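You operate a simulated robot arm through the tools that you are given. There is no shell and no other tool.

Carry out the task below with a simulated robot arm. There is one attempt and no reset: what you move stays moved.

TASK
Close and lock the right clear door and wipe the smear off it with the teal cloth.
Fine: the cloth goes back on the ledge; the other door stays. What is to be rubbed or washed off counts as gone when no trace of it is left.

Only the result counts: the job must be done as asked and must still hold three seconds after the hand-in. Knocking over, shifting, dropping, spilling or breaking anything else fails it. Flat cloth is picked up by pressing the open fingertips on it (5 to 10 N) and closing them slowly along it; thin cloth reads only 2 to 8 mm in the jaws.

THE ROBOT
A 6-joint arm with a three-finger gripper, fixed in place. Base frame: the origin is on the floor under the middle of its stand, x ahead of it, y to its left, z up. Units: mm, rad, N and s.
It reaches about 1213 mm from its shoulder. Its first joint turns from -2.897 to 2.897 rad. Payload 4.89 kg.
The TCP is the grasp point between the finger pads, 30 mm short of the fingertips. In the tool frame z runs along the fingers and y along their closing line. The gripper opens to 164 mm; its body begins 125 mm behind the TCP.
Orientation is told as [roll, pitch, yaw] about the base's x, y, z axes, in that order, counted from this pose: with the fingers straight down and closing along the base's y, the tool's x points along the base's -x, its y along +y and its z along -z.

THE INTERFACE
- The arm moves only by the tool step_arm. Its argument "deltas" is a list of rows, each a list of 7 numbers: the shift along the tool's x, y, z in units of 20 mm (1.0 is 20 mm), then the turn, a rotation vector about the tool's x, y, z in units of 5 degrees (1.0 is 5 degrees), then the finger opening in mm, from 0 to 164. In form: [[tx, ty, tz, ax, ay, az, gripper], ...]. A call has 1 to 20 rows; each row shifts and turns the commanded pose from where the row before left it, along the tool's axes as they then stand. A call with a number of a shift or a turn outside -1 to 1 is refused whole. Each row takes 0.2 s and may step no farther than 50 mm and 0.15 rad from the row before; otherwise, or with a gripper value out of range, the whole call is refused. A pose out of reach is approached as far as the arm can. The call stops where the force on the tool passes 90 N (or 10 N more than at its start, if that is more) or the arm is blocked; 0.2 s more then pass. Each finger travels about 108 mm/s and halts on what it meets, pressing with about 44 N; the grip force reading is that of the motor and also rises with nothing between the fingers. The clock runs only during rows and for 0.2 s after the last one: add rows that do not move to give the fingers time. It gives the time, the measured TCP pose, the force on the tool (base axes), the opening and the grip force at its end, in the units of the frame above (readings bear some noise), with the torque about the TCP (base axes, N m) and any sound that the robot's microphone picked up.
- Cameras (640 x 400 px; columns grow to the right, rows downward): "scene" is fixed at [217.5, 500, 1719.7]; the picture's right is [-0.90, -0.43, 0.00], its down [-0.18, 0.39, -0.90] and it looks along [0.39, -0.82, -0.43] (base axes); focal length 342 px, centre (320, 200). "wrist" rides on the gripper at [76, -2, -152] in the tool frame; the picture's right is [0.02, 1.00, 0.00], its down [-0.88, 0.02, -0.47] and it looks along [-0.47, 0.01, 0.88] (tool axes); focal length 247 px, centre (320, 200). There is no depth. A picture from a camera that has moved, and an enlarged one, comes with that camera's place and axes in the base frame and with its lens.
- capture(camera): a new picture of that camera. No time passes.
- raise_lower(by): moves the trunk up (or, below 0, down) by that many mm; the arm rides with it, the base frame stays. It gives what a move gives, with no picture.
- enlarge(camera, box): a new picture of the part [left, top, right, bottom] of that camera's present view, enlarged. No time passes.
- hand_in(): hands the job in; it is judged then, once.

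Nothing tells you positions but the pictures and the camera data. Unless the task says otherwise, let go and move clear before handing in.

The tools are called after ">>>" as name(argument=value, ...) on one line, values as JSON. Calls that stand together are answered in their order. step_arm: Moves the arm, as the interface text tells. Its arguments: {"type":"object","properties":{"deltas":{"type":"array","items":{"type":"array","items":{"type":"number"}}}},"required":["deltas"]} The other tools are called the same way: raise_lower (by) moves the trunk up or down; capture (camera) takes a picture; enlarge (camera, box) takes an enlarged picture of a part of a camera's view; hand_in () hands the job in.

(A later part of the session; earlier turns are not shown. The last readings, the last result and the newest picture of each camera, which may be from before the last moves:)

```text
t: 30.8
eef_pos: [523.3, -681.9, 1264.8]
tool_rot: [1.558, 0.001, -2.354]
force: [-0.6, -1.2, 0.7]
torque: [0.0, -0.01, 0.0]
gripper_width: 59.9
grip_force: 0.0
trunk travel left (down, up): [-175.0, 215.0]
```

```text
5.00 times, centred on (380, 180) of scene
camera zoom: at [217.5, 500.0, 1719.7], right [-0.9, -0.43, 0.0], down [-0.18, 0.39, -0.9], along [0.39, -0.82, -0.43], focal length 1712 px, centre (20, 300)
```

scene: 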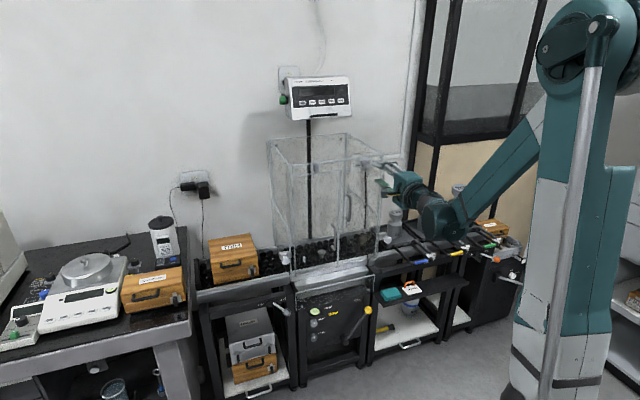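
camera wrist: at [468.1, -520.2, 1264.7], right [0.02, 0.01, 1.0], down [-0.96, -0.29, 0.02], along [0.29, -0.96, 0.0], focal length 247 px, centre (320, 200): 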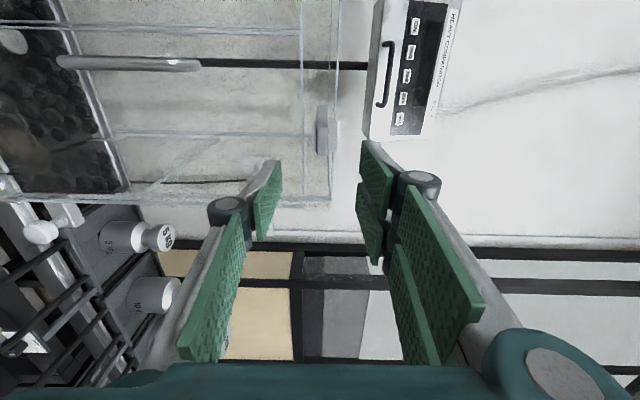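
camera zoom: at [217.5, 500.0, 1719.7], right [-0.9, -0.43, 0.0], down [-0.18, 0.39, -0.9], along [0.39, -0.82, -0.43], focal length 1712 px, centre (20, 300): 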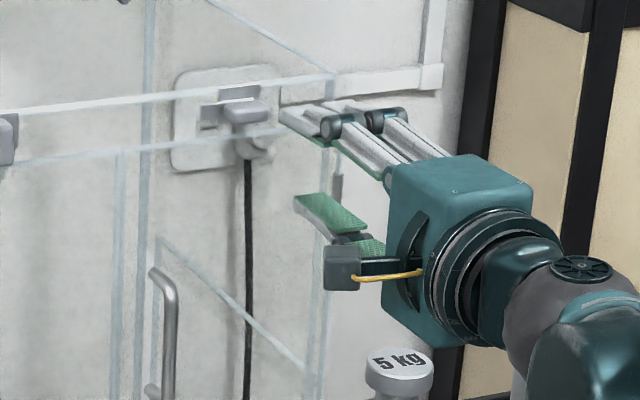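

The block's middle is about 3 mm above the tool axis and about 2 mm to the left. I will correct for that, advance with the jaws open around the block, and stop short of the plate.

>>> step_arm(deltas=[[0.1, 0.135, 0.6, 0, 0, 0, 60], [0, 0, 0.6, 0, 0, 0, 60], [0, 0, 0.6, 0, 0, 0, 60], [0, 0, 0.6, 0, 0, 0, 60], [0, 0, 0.6, 0, 0, 0, 60], [0, 0, 0.6, 0, 0, 0, 60], [0, 0, 0.6, 0, 0, 0, 60], [0, 0, 0, 0, 0, 0, 60]])

>>> capture(camera="wrist")

>>> enlarge(camera="scene", box=[330, 140, 430, 220])

```text
t: 32.6
eef_pos: [582.3, -739.5, 1265.7]
tool_rot: [1.558, 0.0, -2.355]
force: [0.6, -0.4, -0.3]
torque: [0.01, -0.01, 0.01]
gripper_width: 59.9
grip_force: 0.0
trunk travel left (down, up): [-175.0, 215.0]
```

```text
taken
camera wrist: at [529.2, -578.6, 1266.9], right [0.02, 0.01, 1.0], down [-0.96, -0.29, 0.02], along [0.29, -0.96, 0.0], focal length 247 px, centre (320, 200)
```

wrist: 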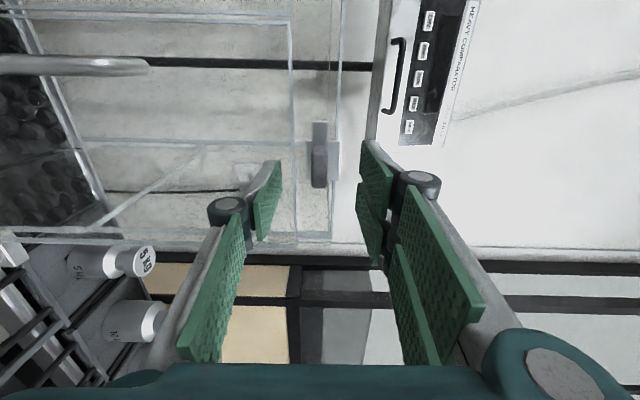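

```text
5.00 times, centred on (380, 180) of scene
camera zoom: at [217.5, 500.0, 1719.7], right [-0.9, -0.43, 0.0], down [-0.18, 0.39, -0.9], along [0.39, -0.82, -0.43], focal length 1712 px, centre (20, 300)
```

zoom: 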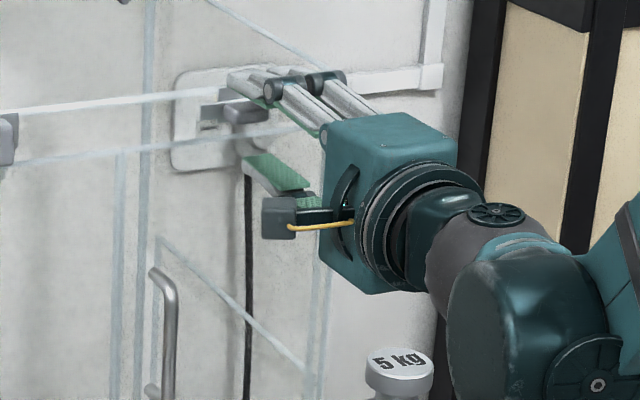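

The jaws straddle the block (tool at w=935). I will advance 22 mm more so that the fingertips overlap the block but stay off the plate.

>>> step_arm(deltas=[[0, 0, 0.28, 0, 0, 0, 60], [0, 0, 0.28, 0, 0, 0, 60], [0, 0, 0.28, 0, 0, 0, 60], [0, 0, 0.28, 0, 0, 0, 60], [0, 0, 0, 0, 0, 0, 60]])

>>> enlarge(camera="wrist", box=[220, 60, 420, 200])

>>> enlarge(camera="scene", box=[340, 140, 420, 200])

```text
t: 33.8
eef_pos: [598.5, -755.1, 1265.8]
tool_rot: [1.558, 0.0, -2.353]
force: [0.4, 0.4, 0.2]
torque: [0.01, 0.0, 0.01]
gripper_width: 60.1
grip_force: 0.0
trunk travel left (down, up): [-175.0, 215.0]
```

```text
2.86 times, centred on (320, 130) of wrist
camera zoom: at [545.1, -594.1, 1266.2], right [0.02, 0.01, 1.0], down [-0.96, -0.29, 0.02], along [0.29, -0.96, 0.0], focal length 706 px, centre (320, 400)
```

zoom: 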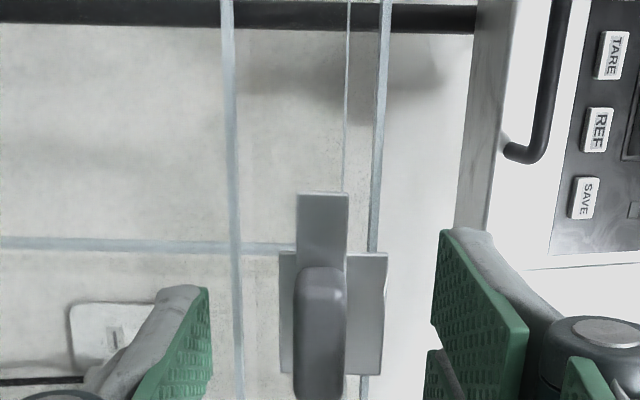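

```text
6.67 times, centred on (380, 170) of scene
camera zoom: at [217.5, 500.0, 1719.7], right [-0.9, -0.43, 0.0], down [-0.18, 0.39, -0.9], along [0.39, -0.82, -0.43], focal length 2283 px, centre (-80, 400)
```

zoom: 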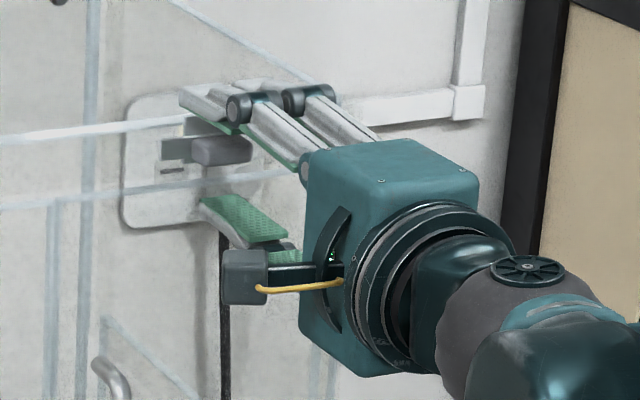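

The block is centred between the jaws (about 13.5 mm thick). I will close slowly toward it.

>>> step_arm(deltas=[[0, 0, 0, 0, 0, 0, 50], [0, 0, 0, 0, 0, 0, 40], [0, 0, 0, 0, 0, 0, 32], [0, 0, 0, 0, 0, 0, 26], [0, 0, 0, 0, 0, 0, 22], [0, 0, 0, 0, 0, 0, 19], [0, 0, 0, 0, 0, 0, 19]])

>>> enlarge(camera="wrist", box=[220, 60, 420, 200])

>>> enlarge(camera="scene", box=[340, 140, 420, 200])

```text
t: 35.4
eef_pos: [600.3, -756.1, 1264.8]
tool_rot: [1.56, 0.001, -2.353]
force: [0.6, -0.1, -0.4]
torque: [-0.01, -0.01, -0.01]
gripper_width: 18.9
grip_force: 0.0
trunk travel left (down, up): [-175.0, 215.0]
```

```text
2.86 times, centred on (320, 130) of wrist
camera zoom: at [545.0, -594.0, 1266.3], right [0.02, 0.01, 1.0], down [-0.96, -0.29, 0.02], along [0.29, -0.96, 0.0], focal length 706 px, centre (320, 400)
```

zoom: 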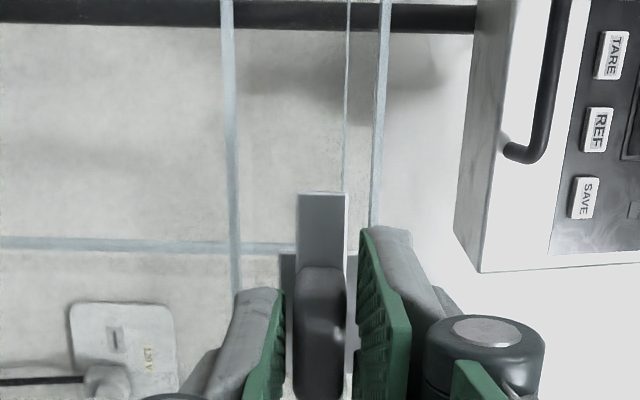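

```text
6.67 times, centred on (380, 170) of scene
camera zoom: at [217.5, 500.0, 1719.7], right [-0.9, -0.43, 0.0], down [-0.18, 0.39, -0.9], along [0.39, -0.82, -0.43], focal length 2283 px, centre (-80, 400)
```

zoom: 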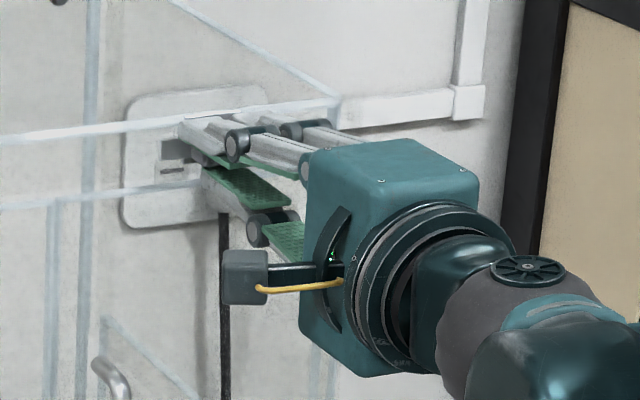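

The block sits centred in the jaws. I will leave the jaws as a loose wrench (16 mm) and turn counter-clockwise as seen from the front, 30 degrees first.

>>> step_arm(deltas=[[0, 0, 0, 0, 0, 0, 16], [0, 0, 0, 0, 0, 0, 16], [0, 0, 0, 0, 0, -1, 16], [0, 0, 0, 0, 0, -1, 16], [0, 0, 0, 0, 0, -1, 16], [0, 0, 0, 0, 0, -1, 16], [0, 0, 0, 0, 0, -1, 16], [0, 0, 0, 0, 0, -1, 16], [0, 0, 0, 0, 0, 0, 16]])

>>> enlarge(camera="wrist", box=[220, 60, 420, 200])

```text
t: 37.4
eef_pos: [599.6, -755.1, 1265.8]
tool_rot: [1.558, -0.524, -2.348]
force: [-0.2, 0.0, 0.0]
torque: [0.01, -0.01, -0.01]
gripper_width: 16.4
grip_force: 0.8
trunk travel left (down, up): [-175.0, 215.0]
```

```text
2.86 times, centred on (320, 130) of wrist
camera zoom: at [536.9, -601.3, 1228.5], right [0.37, 0.36, 0.85], down [-0.86, -0.2, 0.46], along [0.34, -0.91, 0.23], focal length 706 px, centre (320, 400)
```

zoom: 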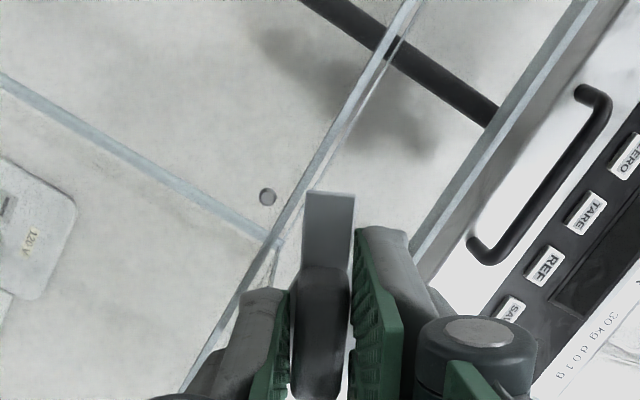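

The latch turns along with the jaws easily. I will turn the remaining 60 degrees.

>>> step_arm(deltas=[[0, 0, 0, 0, 0, -1, 16], [0, 0, 0, 0, 0, -1, 16], [0, 0, 0, 0, 0, -1, 16], [0, 0, 0, 0, 0, -1, 16], [0, 0, 0, 0, 0, -1, 16], [0, 0, 0, 0, 0, -1, 16], [0, 0, 0, 0, 0, -1, 16], [0, 0, 0, 0, 0, -1, 16], [0, 0, 0, 0, 0, -1, 16], [0, 0, 0, 0, 0, -1, 16], [0, 0, 0, 0, 0, 0, 16]])

>>> enlarge(camera="wrist", box=[220, 60, 420, 200])

```text
t: 39.8
eef_pos: [599.6, -755.2, 1265.5]
tool_rot: [1.501, -1.397, -2.286]
force: [0.4, 0.7, -0.2]
torque: [0.0, 0.01, 0.03]
gripper_width: 16.0
grip_force: 0.0
trunk travel left (down, up): [-175.0, 215.0]
```

```text
2.86 times, centred on (320, 130) of wrist
camera zoom: at [498.3, -639.1, 1192.6], right [0.7, 0.7, 0.15], down [-0.42, 0.23, 0.88], along [0.58, -0.68, 0.46], focal length 706 px, centre (320, 400)
```

zoom: 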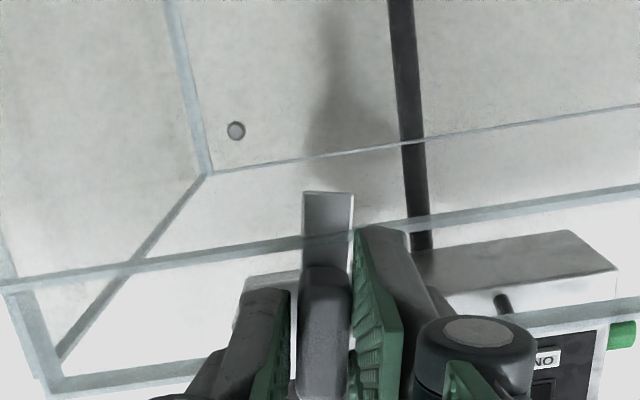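

80 degrees are done and the tongue now hangs down over the door's top edge. I will turn the last 10 degrees and check the torque.

>>> step_arm(deltas=[[0, 0, 0, 0, 0, -1, 16], [0, 0, 0, 0, 0, -1, 16], [0, 0, 0, 0, 0, 0, 16]])

>>> enlarge(camera="wrist", box=[220, 60, 420, 200])

```text
t: 40.6
eef_pos: [599.0, -754.9, 1265.9]
tool_rot: [-0.063, -1.558, -0.722]
force: [0.5, 0.2, 0.0]
torque: [-0.02, -0.01, 0.01]
gripper_width: 16.1
grip_force: 0.1
trunk travel left (down, up): [-175.0, 215.0]
```

```text
2.86 times, centred on (320, 130) of wrist
camera zoom: at [488.9, -648.5, 1191.7], right [0.71, 0.71, -0.02], down [-0.31, 0.34, 0.89], along [0.64, -0.62, 0.46], focal length 706 px, centre (320, 400)
```

zoom: 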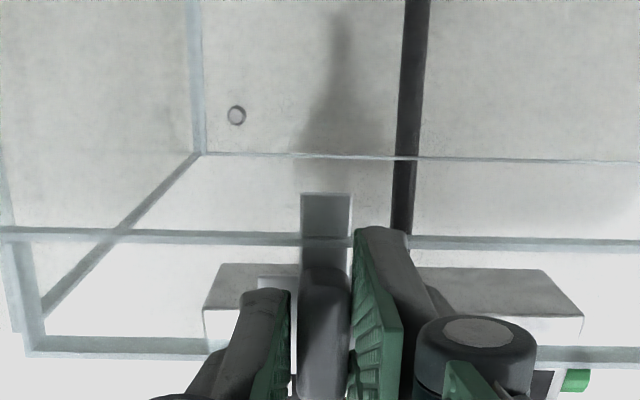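

It looks upright. To take up the play I will turn up to 5 degrees more, watching for a stop.

>>> step_arm(deltas=[[0, 0, 0, 0, 0, -0.4, 16], [0, 0, 0, 0, 0, -0.4, 16], [0, 0, 0, 0, 0, 0, 16]])

>>> enlarge(camera="wrist", box=[220, 60, 420, 200])

```text
t: 41.4
eef_pos: [599.5, -755.7, 1264.5]
tool_rot: [-1.398, -1.499, 0.617]
force: [1.5, 1.5, 1.3]
torque: [0.02, -0.06, 0.07]
gripper_width: 17.5
grip_force: 1.1
trunk travel left (down, up): [-175.0, 215.0]
```

```text
2.86 times, centred on (320, 130) of wrist
camera zoom: at [485.3, -652.1, 1191.9], right [0.7, 0.71, -0.09], down [-0.27, 0.38, 0.88], along [0.66, -0.59, 0.46], focal length 706 px, centre (320, 400)
```

zoom: 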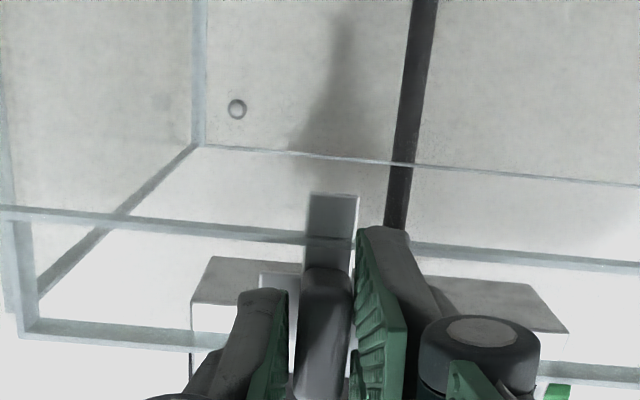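

The jaws felt the stop (opening forced wider, small torque), so the latch is fully turned. I will open and retreat, then look.

>>> step_arm(deltas=[[0, 0, 0, 0, 0, 0, 30], [0, 0, 0, 0, 0, 0, 60], [0, 0, 0, 0, 0, 0, 60], [0, 0, -0.6, 0, 0, 0, 60], [0, 0, -0.8, 0, 0, 0.8, 60], [0, 0, -0.9, 0, 0, 0, 60], [0, 0, -0.9, 0, 0, 0, 60], [0, 0, -0.9, 0, 0, 0, 60], [0, 0, -0.9, 0, 0, 0, 60], [0, 0, -0.9, 0, 0, 0, 60], [0, 0, 0, 0, 0, 0, 60]])

>>> capture(camera="wrist")

>>> enlarge(camera="wrist", box=[240, 20, 480, 160])

>>> enlarge(camera="scene", box=[290, 130, 410, 230])

```text
t: 43.8
eef_pos: [515.0, -672.5, 1267.4]
tool_rot: [0.019, -1.559, -0.803]
force: [0.3, 0.2, -0.3]
torque: [0.0, 0.0, -0.01]
gripper_width: 60.3
grip_force: 0.0
trunk travel left (down, up): [-175.0, 215.0]
```

```text
taken
camera wrist: at [405.6, -565.7, 1193.2], right [0.71, 0.71, -0.02], down [-0.31, 0.34, 0.89], along [0.64, -0.62, 0.46], focal length 247 px, centre (320, 200)
```

wrist: 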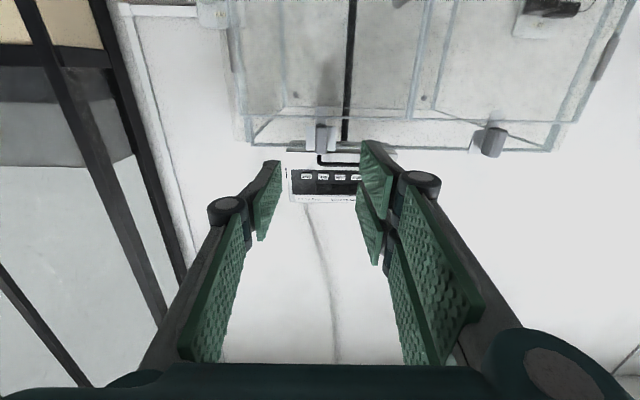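

```text
2.67 times, centred on (360, 90) of wrist
camera zoom: at [405.6, -565.7, 1193.2], right [0.71, 0.71, -0.02], down [-0.31, 0.34, 0.89], along [0.64, -0.62, 0.46], focal length 659 px, centre (213, 493)
```

zoom: 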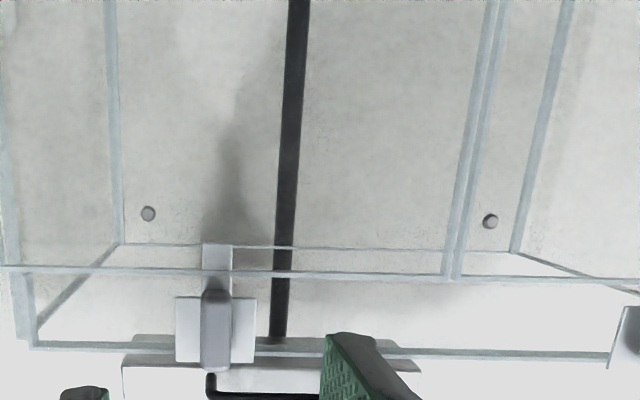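

```text
4.00 times, centred on (350, 180) of scene
camera zoom: at [217.5, 500.0, 1719.7], right [-0.9, -0.43, 0.0], down [-0.18, 0.39, -0.9], along [0.39, -0.82, -0.43], focal length 1370 px, centre (200, 280)
```

zoom: 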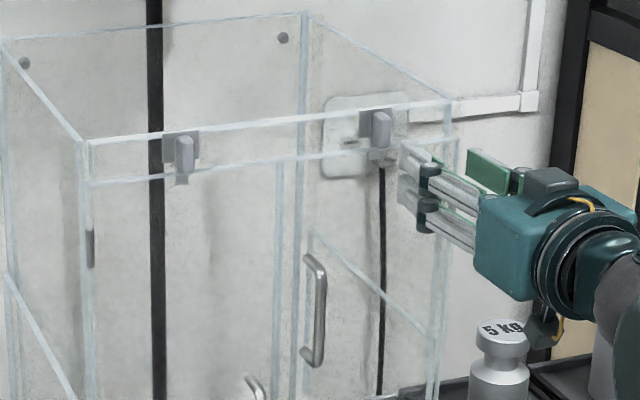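

The latch is now upright with its tongue over the door, like the left one, and the door is flush, so closing and locking are done. Next I will move to the right of the enclosure and point the tool down, to look at the cloth on the ledge from above.

>>> step_arm(deltas=[[0, -0.99, -0.44, 0, 0, 0, 60], [0, -0.99, -0.44, 0, 0, 0, 60], [0, -0.99, -0.44, 0, 0, 0, 60], [0, -0.99, -0.44, 0, 0, 0, 60], [0, -0.99, -0.44, 0, 0, 0, 60], [0, -0.99, -0.44, 0, 0, 0, 60], [0, -0.99, -0.44, 0, 0, 0, 60], [0, -0.99, -0.44, 0, 0, 0, 60], [0, -0.99, -0.44, 0, 0, 0, 60], [0, 0, 0, 0, 0, 0, 60]])

>>> step_arm(deltas=[[0, 0, 0, 0, 1, 0, 60], [0, 0, 0, 0, 1, 0, 60], [0, 0, 0, 0, 1, 0, 60], [0, 0, 0, 0, 1, 0, 60], [0, 0, 0, 0, 1, 0, 60], [0, 0, 0, 0, 1, 0, 60], [0, 0, 0, 0, 1, 0, 60], [0, 0, 0, 0, 1, 0, 60], [0, 0, 0, 0, 1, 0, 60], [0, 0, 0, 0, 1, 0, 60], [0, 0, 0, 0, 1, 0, 60], [0, 0, 0, 0, 1, 0, 60], [0, 0, 0, 0, 1, 0, 60], [0, 0, 0, 0, 1, 0, 60], [0, 0, 0, 0, 1, 0, 60], [0, 0, 0, 0, 1, 0, 60], [0, 0, 0, 0, 1, 0, 60], [0, 0, 0, 0, 1, 0, 60], [0, 0, 0, 0, 0, 0, 60]])

>>> capture(camera="wrist")

>>> capture(camera="scene")

```text
t: 46.0
eef_pos: [332.9, -742.2, 1267.6]
tool_rot: [0.013, -1.559, -0.796]
force: [-0.2, -0.3, 0.0]
torque: [-0.03, 0.02, 0.02]
gripper_width: 59.9
grip_force: 0.0
trunk travel left (down, up): [-175.0, 215.0]
```

```text
t: 50.0
eef_pos: [333.8, -743.1, 1267.9]
tool_rot: [0.0, 0.013, -0.784]
force: [-0.1, -0.6, -0.4]
torque: [0.09, 0.04, -0.04]
gripper_width: 59.9
grip_force: 0.1
trunk travel left (down, up): [-175.0, 215.0]
```

```text
taken
camera wrist: at [279.8, -691.6, 1421.5], right [0.69, 0.72, 0.0], down [0.64, -0.61, 0.46], along [0.33, -0.32, -0.89], focal length 247 px, centre (320, 200)
```

wrist: 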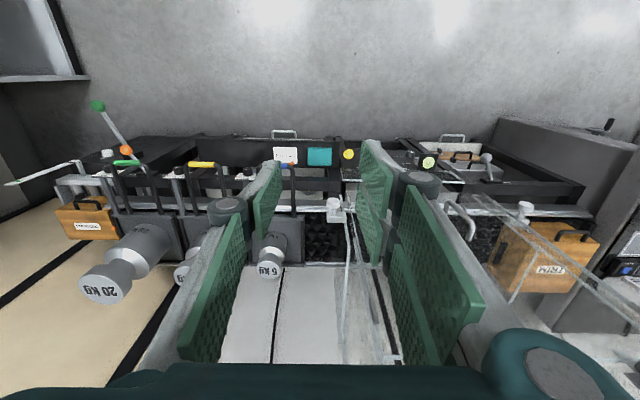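

```text
taken
```

scene: 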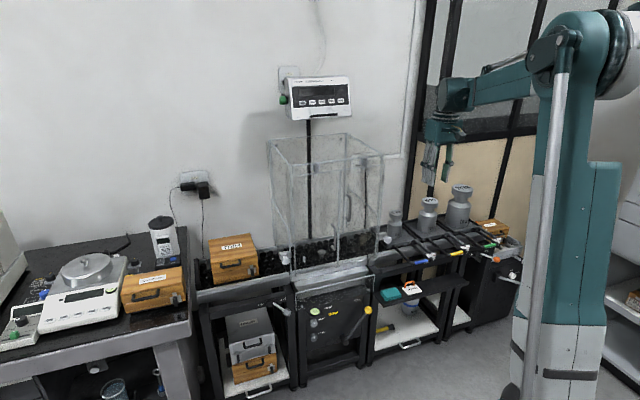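

The cloth is visible beyond the jaws, in line with the tool. I will enlarge the ledge area and the smear on the closed door.

>>> enlarge(camera="wrist", box=[240, 120, 380, 210])

>>> enlarge(camera="scene", box=[360, 240, 470, 310])

>>> enlarge(camera="scene", box=[320, 200, 400, 280])

```text
4.44 times, centred on (310, 165) of wrist
camera zoom: at [279.8, -691.6, 1421.5], right [0.69, 0.72, 0.0], down [0.64, -0.61, 0.46], along [0.33, -0.32, -0.89], focal length 1098 px, centre (364, 356)
```

zoom: 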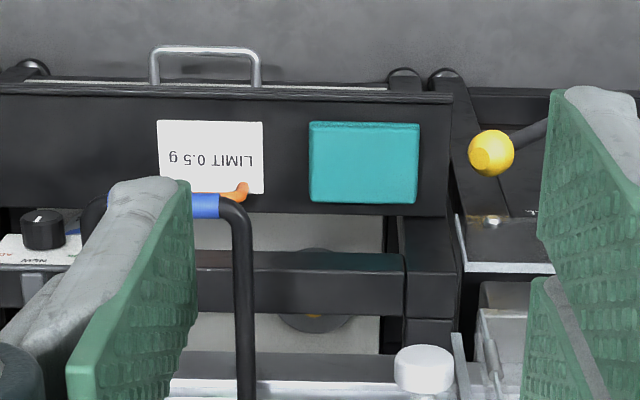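

```text
5.71 times, centred on (415, 275) of scene
camera zoom: at [217.5, 500.0, 1719.7], right [-0.9, -0.43, 0.0], down [-0.18, 0.39, -0.9], along [0.39, -0.82, -0.43], focal length 1956 px, centre (-223, -229)
```

zoom: 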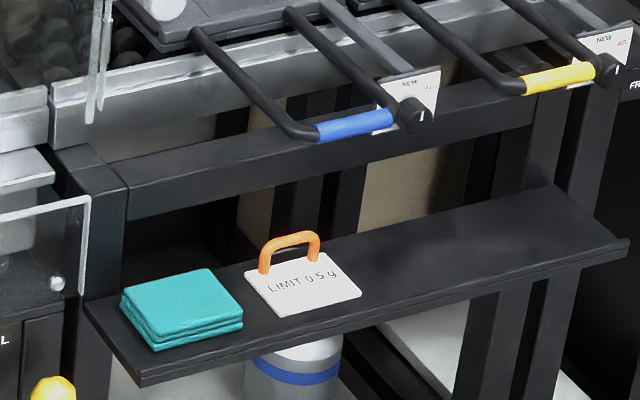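

```text
5.00 times, centred on (360, 240) of scene
camera zoom: at [217.5, 500.0, 1719.7], right [-0.9, -0.43, 0.0], down [-0.18, 0.39, -0.9], along [0.39, -0.82, -0.43], focal length 1712 px, centre (120, 0)
```

zoom: 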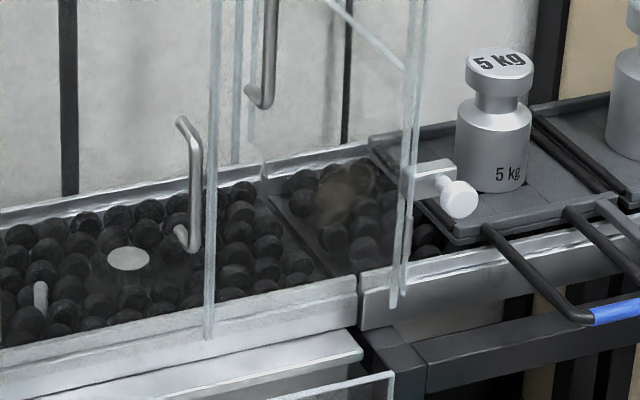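

The folded teal cloth is about 87 × 68 mm, centred near u=286, w=956, with its top at z≈555, on a ledge spanning w 903–1006. Near it are a tag with an orange handle at u≥370, a blue-handled bar at u≥365 (z≈730), a front beam at w≥991 and a white knob at about (252, 974, 873). I will lean the tool back about 13 degrees to stay clear of that knob and come down in front of the ledge.

>>> step_arm(deltas=[[0, 0, 0, 0, -0.92, 0, 60], [0, 0, 0, 0, -0.92, 0, 60], [0, 0, 0, 0, -0.92, 0, 60], [0.102, 0.006, 0.947, 0, 0, 0, 60], [0.102, 0.006, 0.947, 0, 0, 0, 60], [0.102, 0.006, 0.947, 0, 0, 0, 60], [0.102, 0.006, 0.947, 0, 0, 0, 60], [0.102, 0.006, 0.947, 0, 0, 0, 60], [0.102, 0.006, 0.947, 0, 0, 0, 60], [0.102, 0.006, 0.947, 0, 0, 0, 60], [0.102, 0.006, 0.947, 0, 0, 0, 60], [0.102, 0.006, 0.947, 0, 0, 0, 60], [0.102, 0.006, 0.947, 0, 0, 0, 60], [0.102, 0.006, 0.947, 0, 0, 0, 60], [0.102, 0.006, 0.947, 0, 0, 0, 60], [0.102, 0.006, 0.947, 0, 0, 0, 60], [0.102, 0.006, 0.947, 0, 0, 0, 60], [0, 0, 0, 0, 0, 0, 60]])

>>> capture(camera="wrist")

>>> capture(camera="scene")

```text
t: 53.8
eef_pos: [357.5, -764.1, 1002.7]
tool_rot: [0.0, -0.229, -0.784]
force: [-0.1, -1.1, 0.4]
torque: [0.03, 0.03, -0.03]
gripper_width: 59.9
grip_force: 0.1
trunk travel left (down, up): [-175.0, 215.0]
```

```text
taken
camera wrist: at [279.0, -689.1, 1135.0], right [0.69, 0.72, 0.0], down [0.55, -0.52, 0.66], along [0.47, -0.46, -0.75], focal length 247 px, centre (320, 200)
```

wrist: 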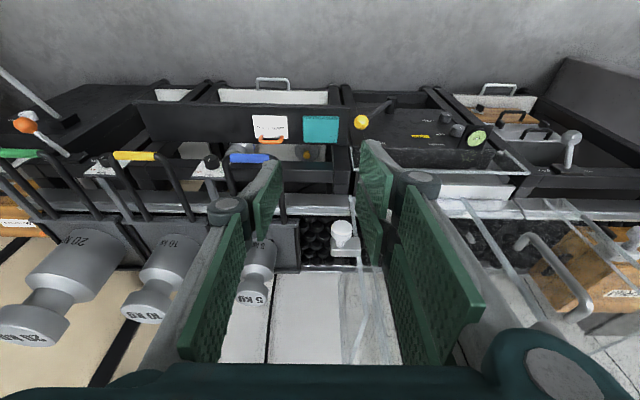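

```text
taken
```

scene: 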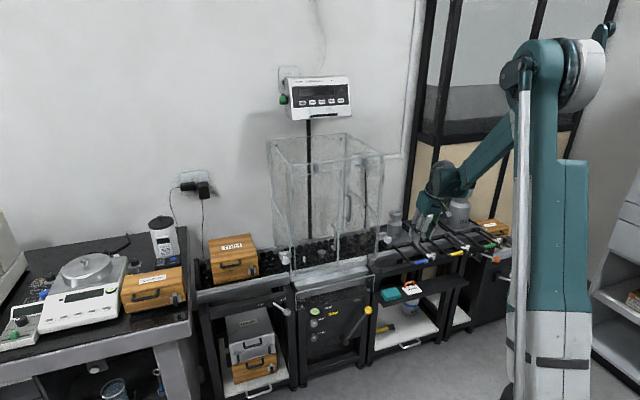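

The tool is coming down in front, and nothing has been touched. I will enlarge the ledge again from here to refine positions.

>>> enlarge(camera="wrist", box=[210, 90, 390, 270])

>>> enlarge(camera="wrist", box=[240, 95, 370, 175])

>>> enlarge(camera="scene", box=[360, 170, 500, 310])

```text
2.22 times, centred on (300, 180) of wrist
camera zoom: at [279.0, -689.1, 1135.0], right [0.69, 0.72, 0.0], down [0.55, -0.52, 0.66], along [0.47, -0.46, -0.75], focal length 549 px, centre (364, 244)
```

zoom: 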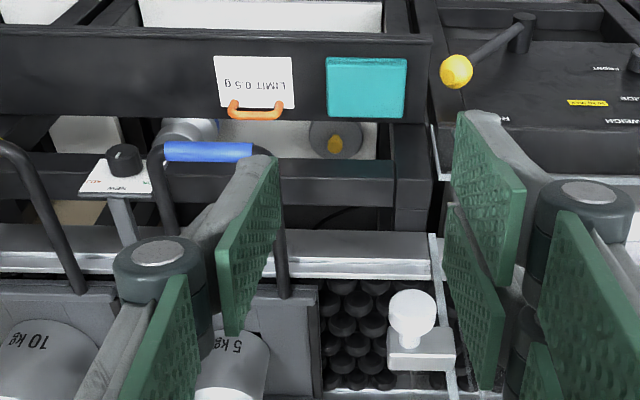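

```text
4.92 times, centred on (305, 135) of wrist
camera zoom: at [279.0, -689.1, 1135.0], right [0.69, 0.72, 0.0], down [0.55, -0.52, 0.66], along [0.47, -0.46, -0.75], focal length 1216 px, centre (394, 520)
```

zoom: 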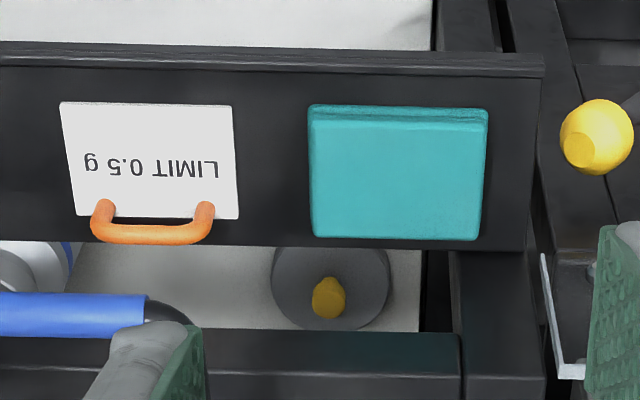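

```text
2.86 times, centred on (430, 240) of scene
camera zoom: at [217.5, 500.0, 1719.7], right [-0.9, -0.43, 0.0], down [-0.18, 0.39, -0.9], along [0.39, -0.82, -0.43], focal length 978 px, centre (6, 86)
```

zoom: 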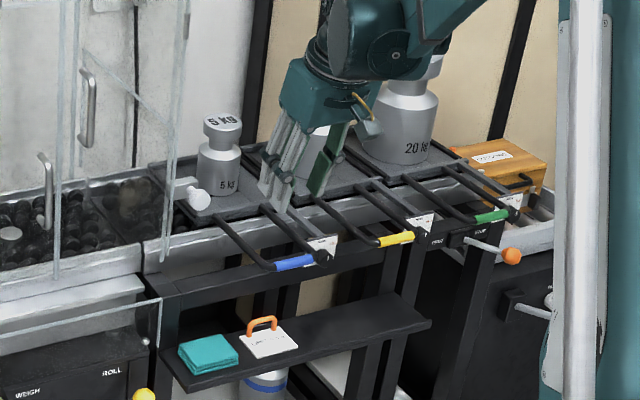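

Positions are consistent: the cloth top spans u 242–330, w 929–994, and the beam face is at w≈1004. I will go on down in front of the ledge to z≈680.

>>> step_arm(deltas=[[0.08, 0.004, 0.954, 0, 0, 0, 60], [0.08, 0.004, 0.954, 0, 0, 0, 60], [0.08, 0.004, 0.954, 0, 0, 0, 60], [0.08, 0.004, 0.954, 0, 0, 0, 60], [0.08, 0.004, 0.954, 0, 0, 0, 60], [0.08, 0.004, 0.954, 0, 0, 0, 60], [0.08, 0.004, 0.954, 0, 0, 0, 60], [0.08, 0.004, 0.954, 0, 0, 0, 60], [0.08, 0.004, 0.954, 0, 0, 0, 60], [0.08, 0.004, 0.954, 0, 0, 0, 60], [0.08, 0.004, 0.954, 0, 0, 0, 60], [0.08, 0.004, 0.954, 0, 0, 0, 60], [0.08, 0.004, 0.954, 0, 0, 0, 60], [0.08, 0.004, 0.954, 0, 0, 0, 60], [0.08, 0.004, 0.954, 0, 0, 0, 60], [0.08, 0.004, 0.954, 0, 0, 0, 60], [0.08, 0.004, 0.954, 0, 0, 0, 60], [0, 0, 0, 0, 0, 0, 60]])

>>> capture(camera="wrist")

>>> enlarge(camera="scene", box=[350, 170, 500, 320])

```text
t: 57.6
eef_pos: [391.9, -796.5, 681.6]
tool_rot: [-0.001, -0.228, -0.784]
force: [0.3, -0.4, 0.2]
torque: [0.01, -0.01, 0.01]
gripper_width: 60.0
grip_force: 0.1
trunk travel left (down, up): [-175.0, 215.0]
```

```text
taken
camera wrist: at [314.0, -721.1, 813.0], right [0.69, 0.72, 0.0], down [0.55, -0.52, 0.66], along [0.47, -0.46, -0.75], focal length 247 px, centre (320, 200)
```

wrist: 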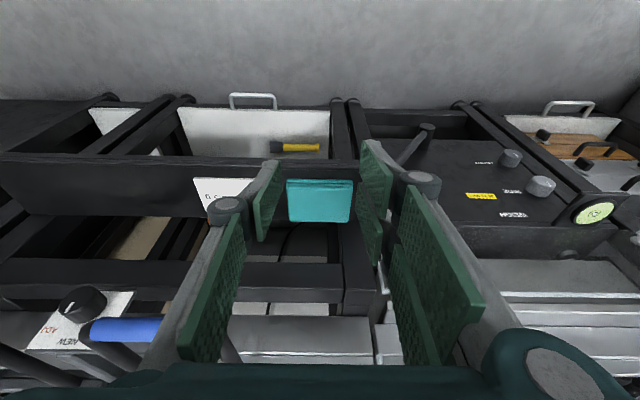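

```text
2.67 times, centred on (425, 245) of scene
camera zoom: at [217.5, 500.0, 1719.7], right [-0.9, -0.43, 0.0], down [-0.18, 0.39, -0.9], along [0.39, -0.82, -0.43], focal length 913 px, centre (40, 80)
```

zoom: 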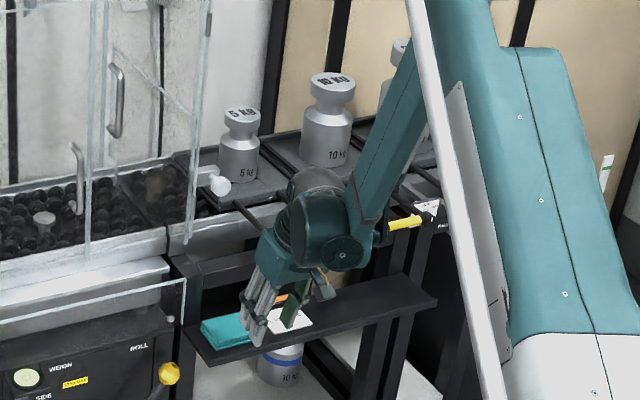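

I am in front of the ledge at z=682 with nothing touched. I will enlarge to line up with the cloth.

>>> enlarge(camera="wrist", box=[170, 130, 410, 280])

>>> enlarge(camera="scene", box=[370, 210, 490, 310])

```text
2.67 times, centred on (290, 205) of wrist
camera zoom: at [314.0, -721.1, 813.0], right [0.69, 0.72, 0.0], down [0.55, -0.52, 0.66], along [0.47, -0.46, -0.75], focal length 659 px, centre (400, 187)
```

zoom: 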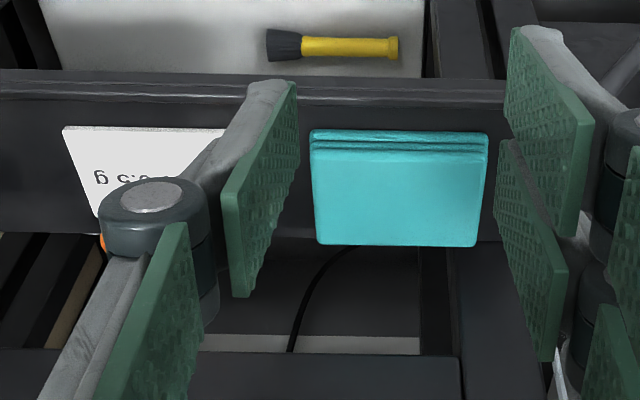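

```text
4.00 times, centred on (430, 260) of scene
camera zoom: at [217.5, 500.0, 1719.7], right [-0.9, -0.43, 0.0], down [-0.18, 0.39, -0.9], along [0.39, -0.82, -0.43], focal length 1370 px, centre (-120, -40)
```

zoom: 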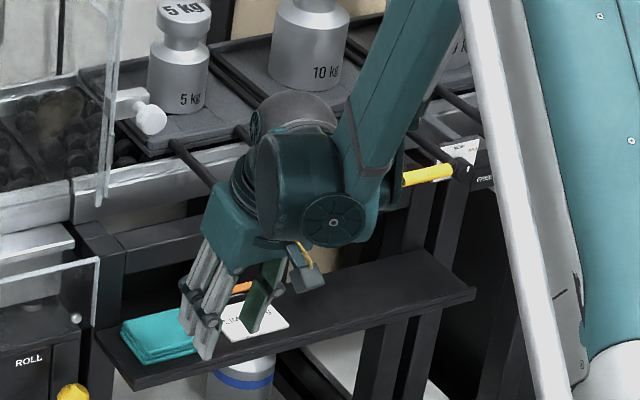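

The cloth top is at about z=565 on a ledge at about z=549, spanning w 925–990 and centred at u≈285.5. I will move forward above it in two stages, checking the arm against the blue handle bar in between.

>>> step_arm(deltas=[[-0.689, 0.006, 0.466, 0, 0, 0, 60], [-0.689, 0.006, 0.466, 0, 0, 0, 60], [-0.689, 0.006, 0.466, 0, 0, 0, 60], [-0.689, 0.006, 0.466, 0, 0, 0, 60], [0, 0, 0, 0, 0, 0, 60]])

>>> enlarge(camera="scene", box=[370, 190, 490, 310])

>>> capture(camera="wrist")

```text
t: 58.8
eef_pos: [436.3, -839.8, 658.5]
tool_rot: [0.0, -0.23, -0.784]
force: [0.0, 0.8, 0.0]
torque: [0.0, -0.03, -0.01]
gripper_width: 60.0
grip_force: 0.1
trunk travel left (down, up): [-175.0, 215.0]
```

```text
3.33 times, centred on (430, 250) of scene
camera zoom: at [217.5, 500.0, 1719.7], right [-0.9, -0.43, 0.0], down [-0.18, 0.39, -0.9], along [0.39, -0.82, -0.43], focal length 1141 px, centre (-47, 33)
```

zoom: 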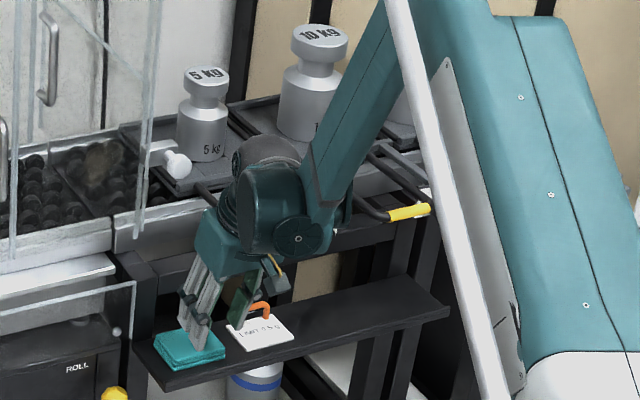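

```text
taken
camera wrist: at [358.3, -764.8, 789.3], right [0.69, 0.72, 0.0], down [0.54, -0.52, 0.66], along [0.48, -0.46, -0.75], focal length 247 px, centre (320, 200)
```

wrist: 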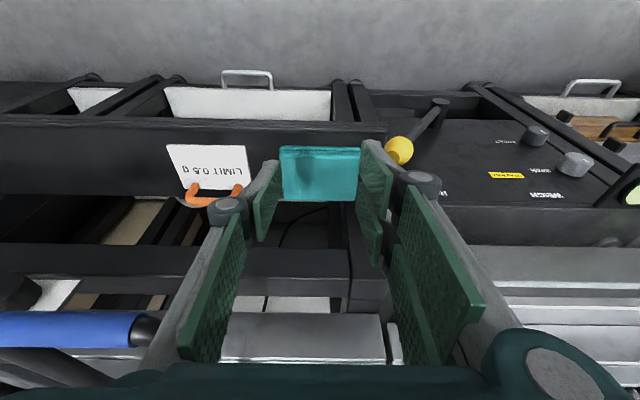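

The wrist is well in front of the blue handle, and the cloth lies straight below the jaws. I will move the last 47 mm forward over the cloth.

>>> step_arm(deltas=[[-0.688, 0, 0.477, 0, 0, 0, 60], [-0.688, 0, 0.477, 0, 0, 0, 60], [-0.688, 0, 0.477, 0, 0, 0, 60], [0, 0, 0, 0, 0, 0, 60]])

>>> enlarge(camera="scene", box=[370, 190, 490, 310])

>>> capture(camera="wrist")

```text
t: 59.8
eef_pos: [470.7, -873.7, 638.4]
tool_rot: [0.001, -0.228, -0.784]
force: [-0.5, 0.5, 0.6]
torque: [0.0, -0.01, -0.02]
gripper_width: 60.2
grip_force: 0.1
trunk travel left (down, up): [-175.0, 215.0]
```

```text
3.33 times, centred on (430, 250) of scene
camera zoom: at [217.5, 500.0, 1719.7], right [-0.9, -0.43, 0.0], down [-0.18, 0.39, -0.9], along [0.39, -0.82, -0.43], focal length 1141 px, centre (-47, 33)
```

zoom: 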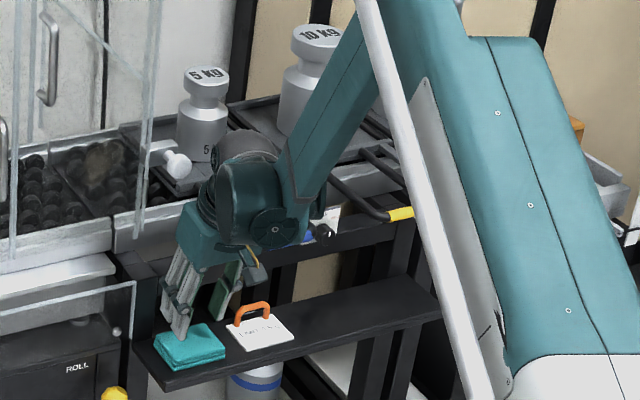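

```text
taken
camera wrist: at [391.8, -797.7, 771.1], right [0.69, 0.72, 0.0], down [0.55, -0.52, 0.66], along [0.48, -0.46, -0.75], focal length 247 px, centre (320, 200)
```

wrist: 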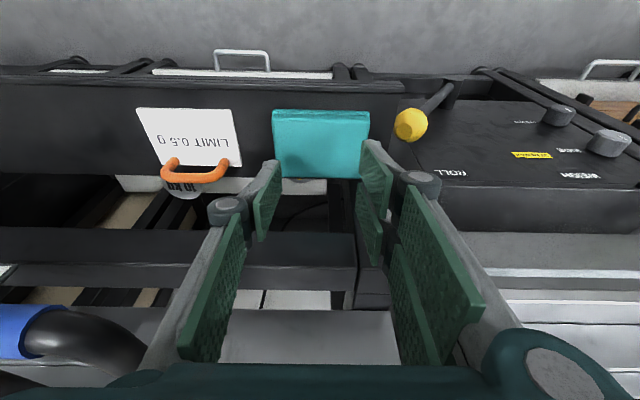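

I am above the cloth. The blue-handled bar's edge is only about 15 mm from the gripper body's right side at that height, so I will shift 10 mm left, narrow the jaws to 44 mm and then come down to about 8 mm above the cloth.

>>> step_arm(deltas=[[0, 0.25, 0, 0, 0, 0, 44], [0, 0.25, 0, 0, 0, 0, 44], [0.082, 0, 0.35, 0, 0, 0, 44], [0.082, 0, 0.35, 0, 0, 0, 44], [0.082, 0, 0.35, 0, 0, 0, 44], [0.06, 0, 0.25, 0, 0, 0, 44], [0, 0, 0, 0, 0, 0, 44]])

>>> enlarge(camera="scene", box=[370, 230, 450, 310])

>>> capture(camera="wrist")

```text
t: 61.4
eef_pos: [477.0, -865.0, 612.5]
tool_rot: [0.001, -0.228, -0.785]
force: [-0.1, 0.2, 1.1]
torque: [-0.03, -0.01, 0.01]
gripper_width: 43.7
grip_force: 0.0
trunk travel left (down, up): [-175.0, 215.0]
```

```text
5.00 times, centred on (410, 270) of scene
camera zoom: at [217.5, 500.0, 1719.7], right [-0.9, -0.43, 0.0], down [-0.18, 0.39, -0.9], along [0.39, -0.82, -0.43], focal length 1712 px, centre (-130, -150)
```

zoom: 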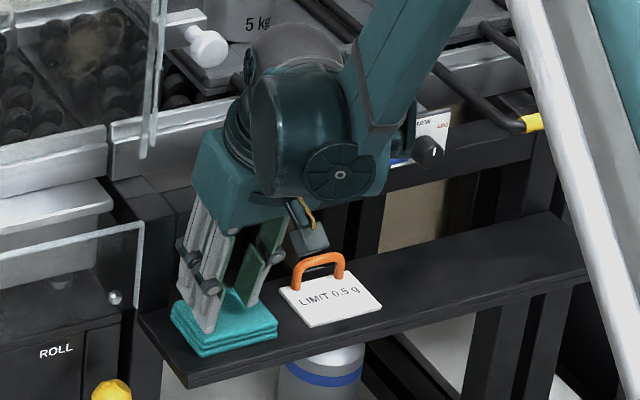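

```text
taken
camera wrist: at [398.6, -790.2, 744.4], right [0.69, 0.72, 0.0], down [0.55, -0.52, 0.66], along [0.47, -0.46, -0.75], focal length 247 px, centre (320, 200)
```

wrist: 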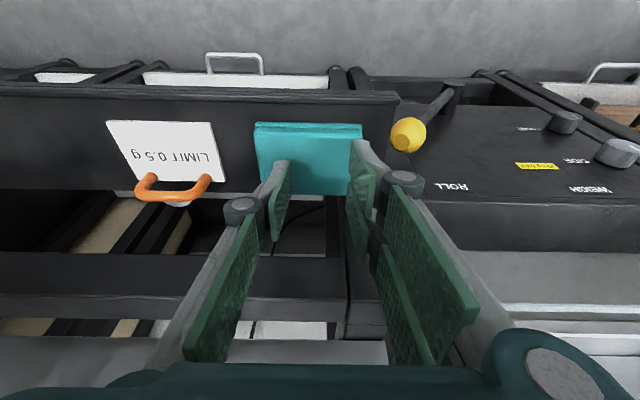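

The tips are about 12 mm above the cloth. I will now descend in 2 mm rows and watch for contact.

>>> step_arm(deltas=[[0.023, 0, 0.0974, 0, 0, 0, 44], [0.023, 0, 0.0974, 0, 0, 0, 44], [0.023, 0, 0.0974, 0, 0, 0, 44], [0.023, 0, 0.0974, 0, 0, 0, 44], [0, 0, 0, 0, 0, 0, 44]])

>>> enlarge(camera="scene", box=[380, 260, 440, 310])

>>> enlarge(camera="wrist", box=[220, 100, 400, 230])

```text
t: 62.6
eef_pos: [476.5, -866.9, 603.6]
tool_rot: [-0.001, -0.229, -0.783]
force: [-0.2, -0.4, 0.6]
torque: [0.0, -0.01, 0.04]
gripper_width: 43.6
grip_force: 0.1
trunk travel left (down, up): [-175.0, 215.0]
```

```text
8.00 times, centred on (410, 285) of scene
camera zoom: at [217.5, 500.0, 1719.7], right [-0.9, -0.43, 0.0], down [-0.18, 0.39, -0.9], along [0.39, -0.82, -0.43], focal length 2739 px, centre (-400, -480)
```

zoom: 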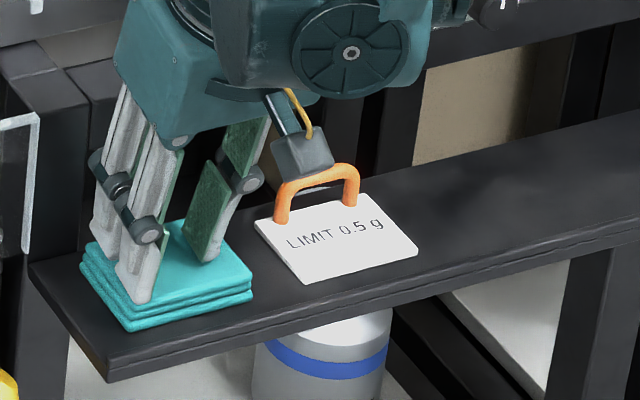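

```text
3.08 times, centred on (310, 165) of wrist
camera zoom: at [398.1, -790.4, 736.4], right [0.69, 0.72, 0.0], down [0.55, -0.52, 0.66], along [0.47, -0.46, -0.75], focal length 760 px, centre (351, 308)
```

zoom: 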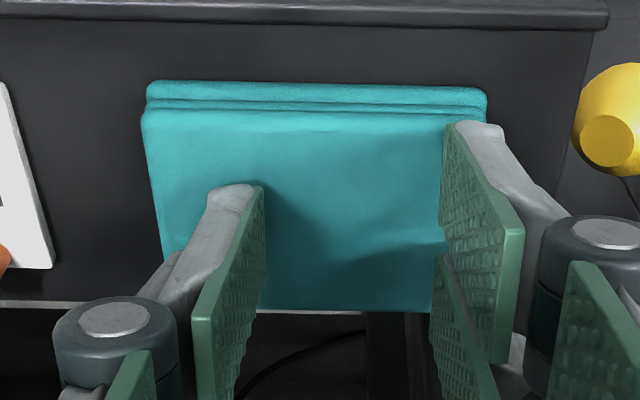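

The tips are within a few millimetres of the cloth and all three lie over it. I will lower in 1 mm rows until I feel about 5–8 N.

>>> step_arm(deltas=[[0.0115, 0, 0.0487, 0, 0, 0, 44], [0.0115, 0, 0.0487, 0, 0, 0, 44], [0.0115, 0, 0.0487, 0, 0, 0, 44], [0, 0, 0, 0, 0, 0, 44]])

```text
t: 63.6
eef_pos: [476.3, -866.0, 603.2]
tool_rot: [0.0, -0.228, -0.784]
force: [2.9, 3.0, 18.7]
torque: [0.73, -0.11, -0.11]
gripper_width: 45.6
grip_force: 2.0
trunk travel left (down, up): [-175.0, 215.0]
```

Contact is at about z=603 with 19 N, which is too much. I will ease up by 1.5 mm.

>>> step_arm(deltas=[[-0.009, 0, -0.036, 0, 0, 0, 44], [-0.009, 0, -0.036, 0, 0, 0, 44], [0, 0, 0, 0, 0, 0, 44]])

>>> enlarge(camera="scene", box=[380, 260, 440, 310])

>>> enlarge(camera="wrist", box=[220, 100, 400, 230])

```text
t: 64.4
eef_pos: [476.9, -865.5, 603.5]
tool_rot: [0.0, -0.229, -0.784]
force: [-0.9, 2.0, 10.0]
torque: [0.42, 0.02, 0.03]
gripper_width: 44.2
grip_force: 0.4
trunk travel left (down, up): [-175.0, 215.0]
```

```text
8.00 times, centred on (410, 285) of scene
camera zoom: at [217.5, 500.0, 1719.7], right [-0.9, -0.43, 0.0], down [-0.18, 0.39, -0.9], along [0.39, -0.82, -0.43], focal length 2739 px, centre (-400, -480)
```

zoom: 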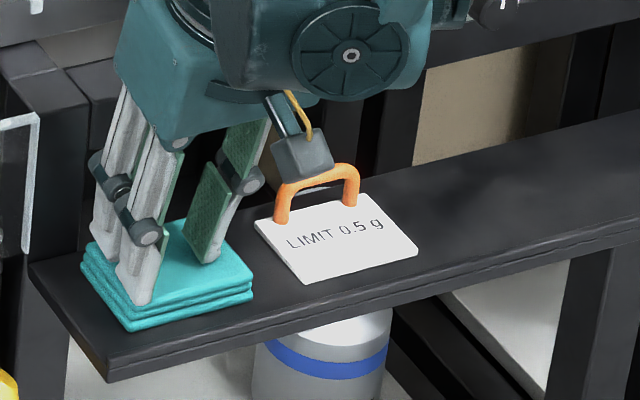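

```text
3.08 times, centred on (310, 165) of wrist
camera zoom: at [397.9, -790.6, 735.0], right [0.69, 0.72, 0.0], down [0.54, -0.52, 0.66], along [0.47, -0.46, -0.75], focal length 760 px, centre (351, 308)
```

zoom: 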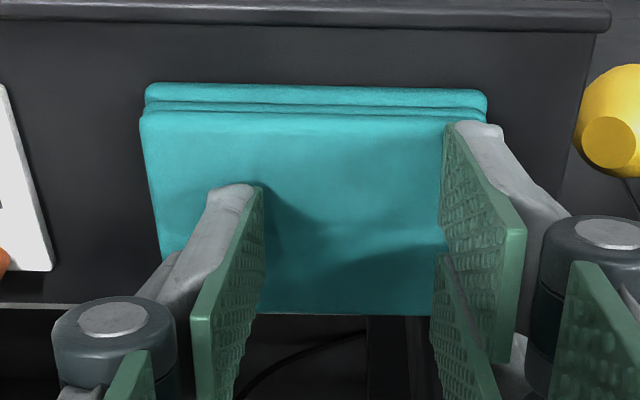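

The press is about 10 N, but mostly on the near finger of the pair. I will close slowly along the cloth and watch how it takes.

>>> step_arm(deltas=[[0, 0, 0, 0, 0, 0, 42], [0, 0, 0, 0, 0, 0, 40], [0, 0, 0, 0, 0, 0, 38], [0, 0, 0, 0, 0, 0, 36], [0, 0, 0, 0, 0, 0, 34], [0, 0, 0, 0, 0, 0, 32], [0, 0, 0, 0, 0, 0, 30]])

>>> enlarge(camera="scene", box=[380, 260, 440, 310])

>>> enlarge(camera="wrist", box=[220, 100, 400, 230])

```text
t: 66.0
eef_pos: [477.4, -866.6, 603.0]
tool_rot: [-0.001, -0.23, -0.784]
force: [1.4, 2.5, 7.1]
torque: [0.25, -0.03, -0.06]
gripper_width: 30.6
grip_force: 0.6
trunk travel left (down, up): [-175.0, 215.0]
```

```text
8.00 times, centred on (410, 285) of scene
camera zoom: at [217.5, 500.0, 1719.7], right [-0.9, -0.43, 0.0], down [-0.18, 0.39, -0.9], along [0.39, -0.82, -0.43], focal length 2739 px, centre (-400, -480)
```

zoom: 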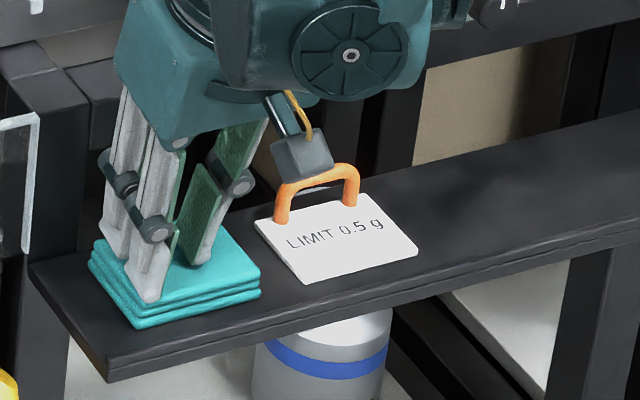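

```text
3.08 times, centred on (310, 165) of wrist
camera zoom: at [398.1, -790.7, 734.9], right [0.69, 0.72, 0.0], down [0.54, -0.52, 0.66], along [0.47, -0.46, -0.75], focal length 760 px, centre (351, 308)
```

zoom: 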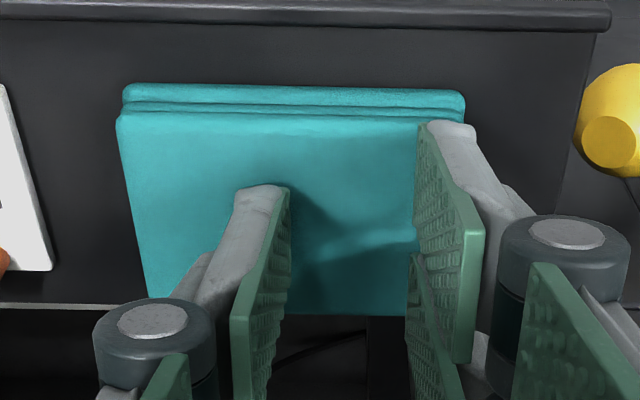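

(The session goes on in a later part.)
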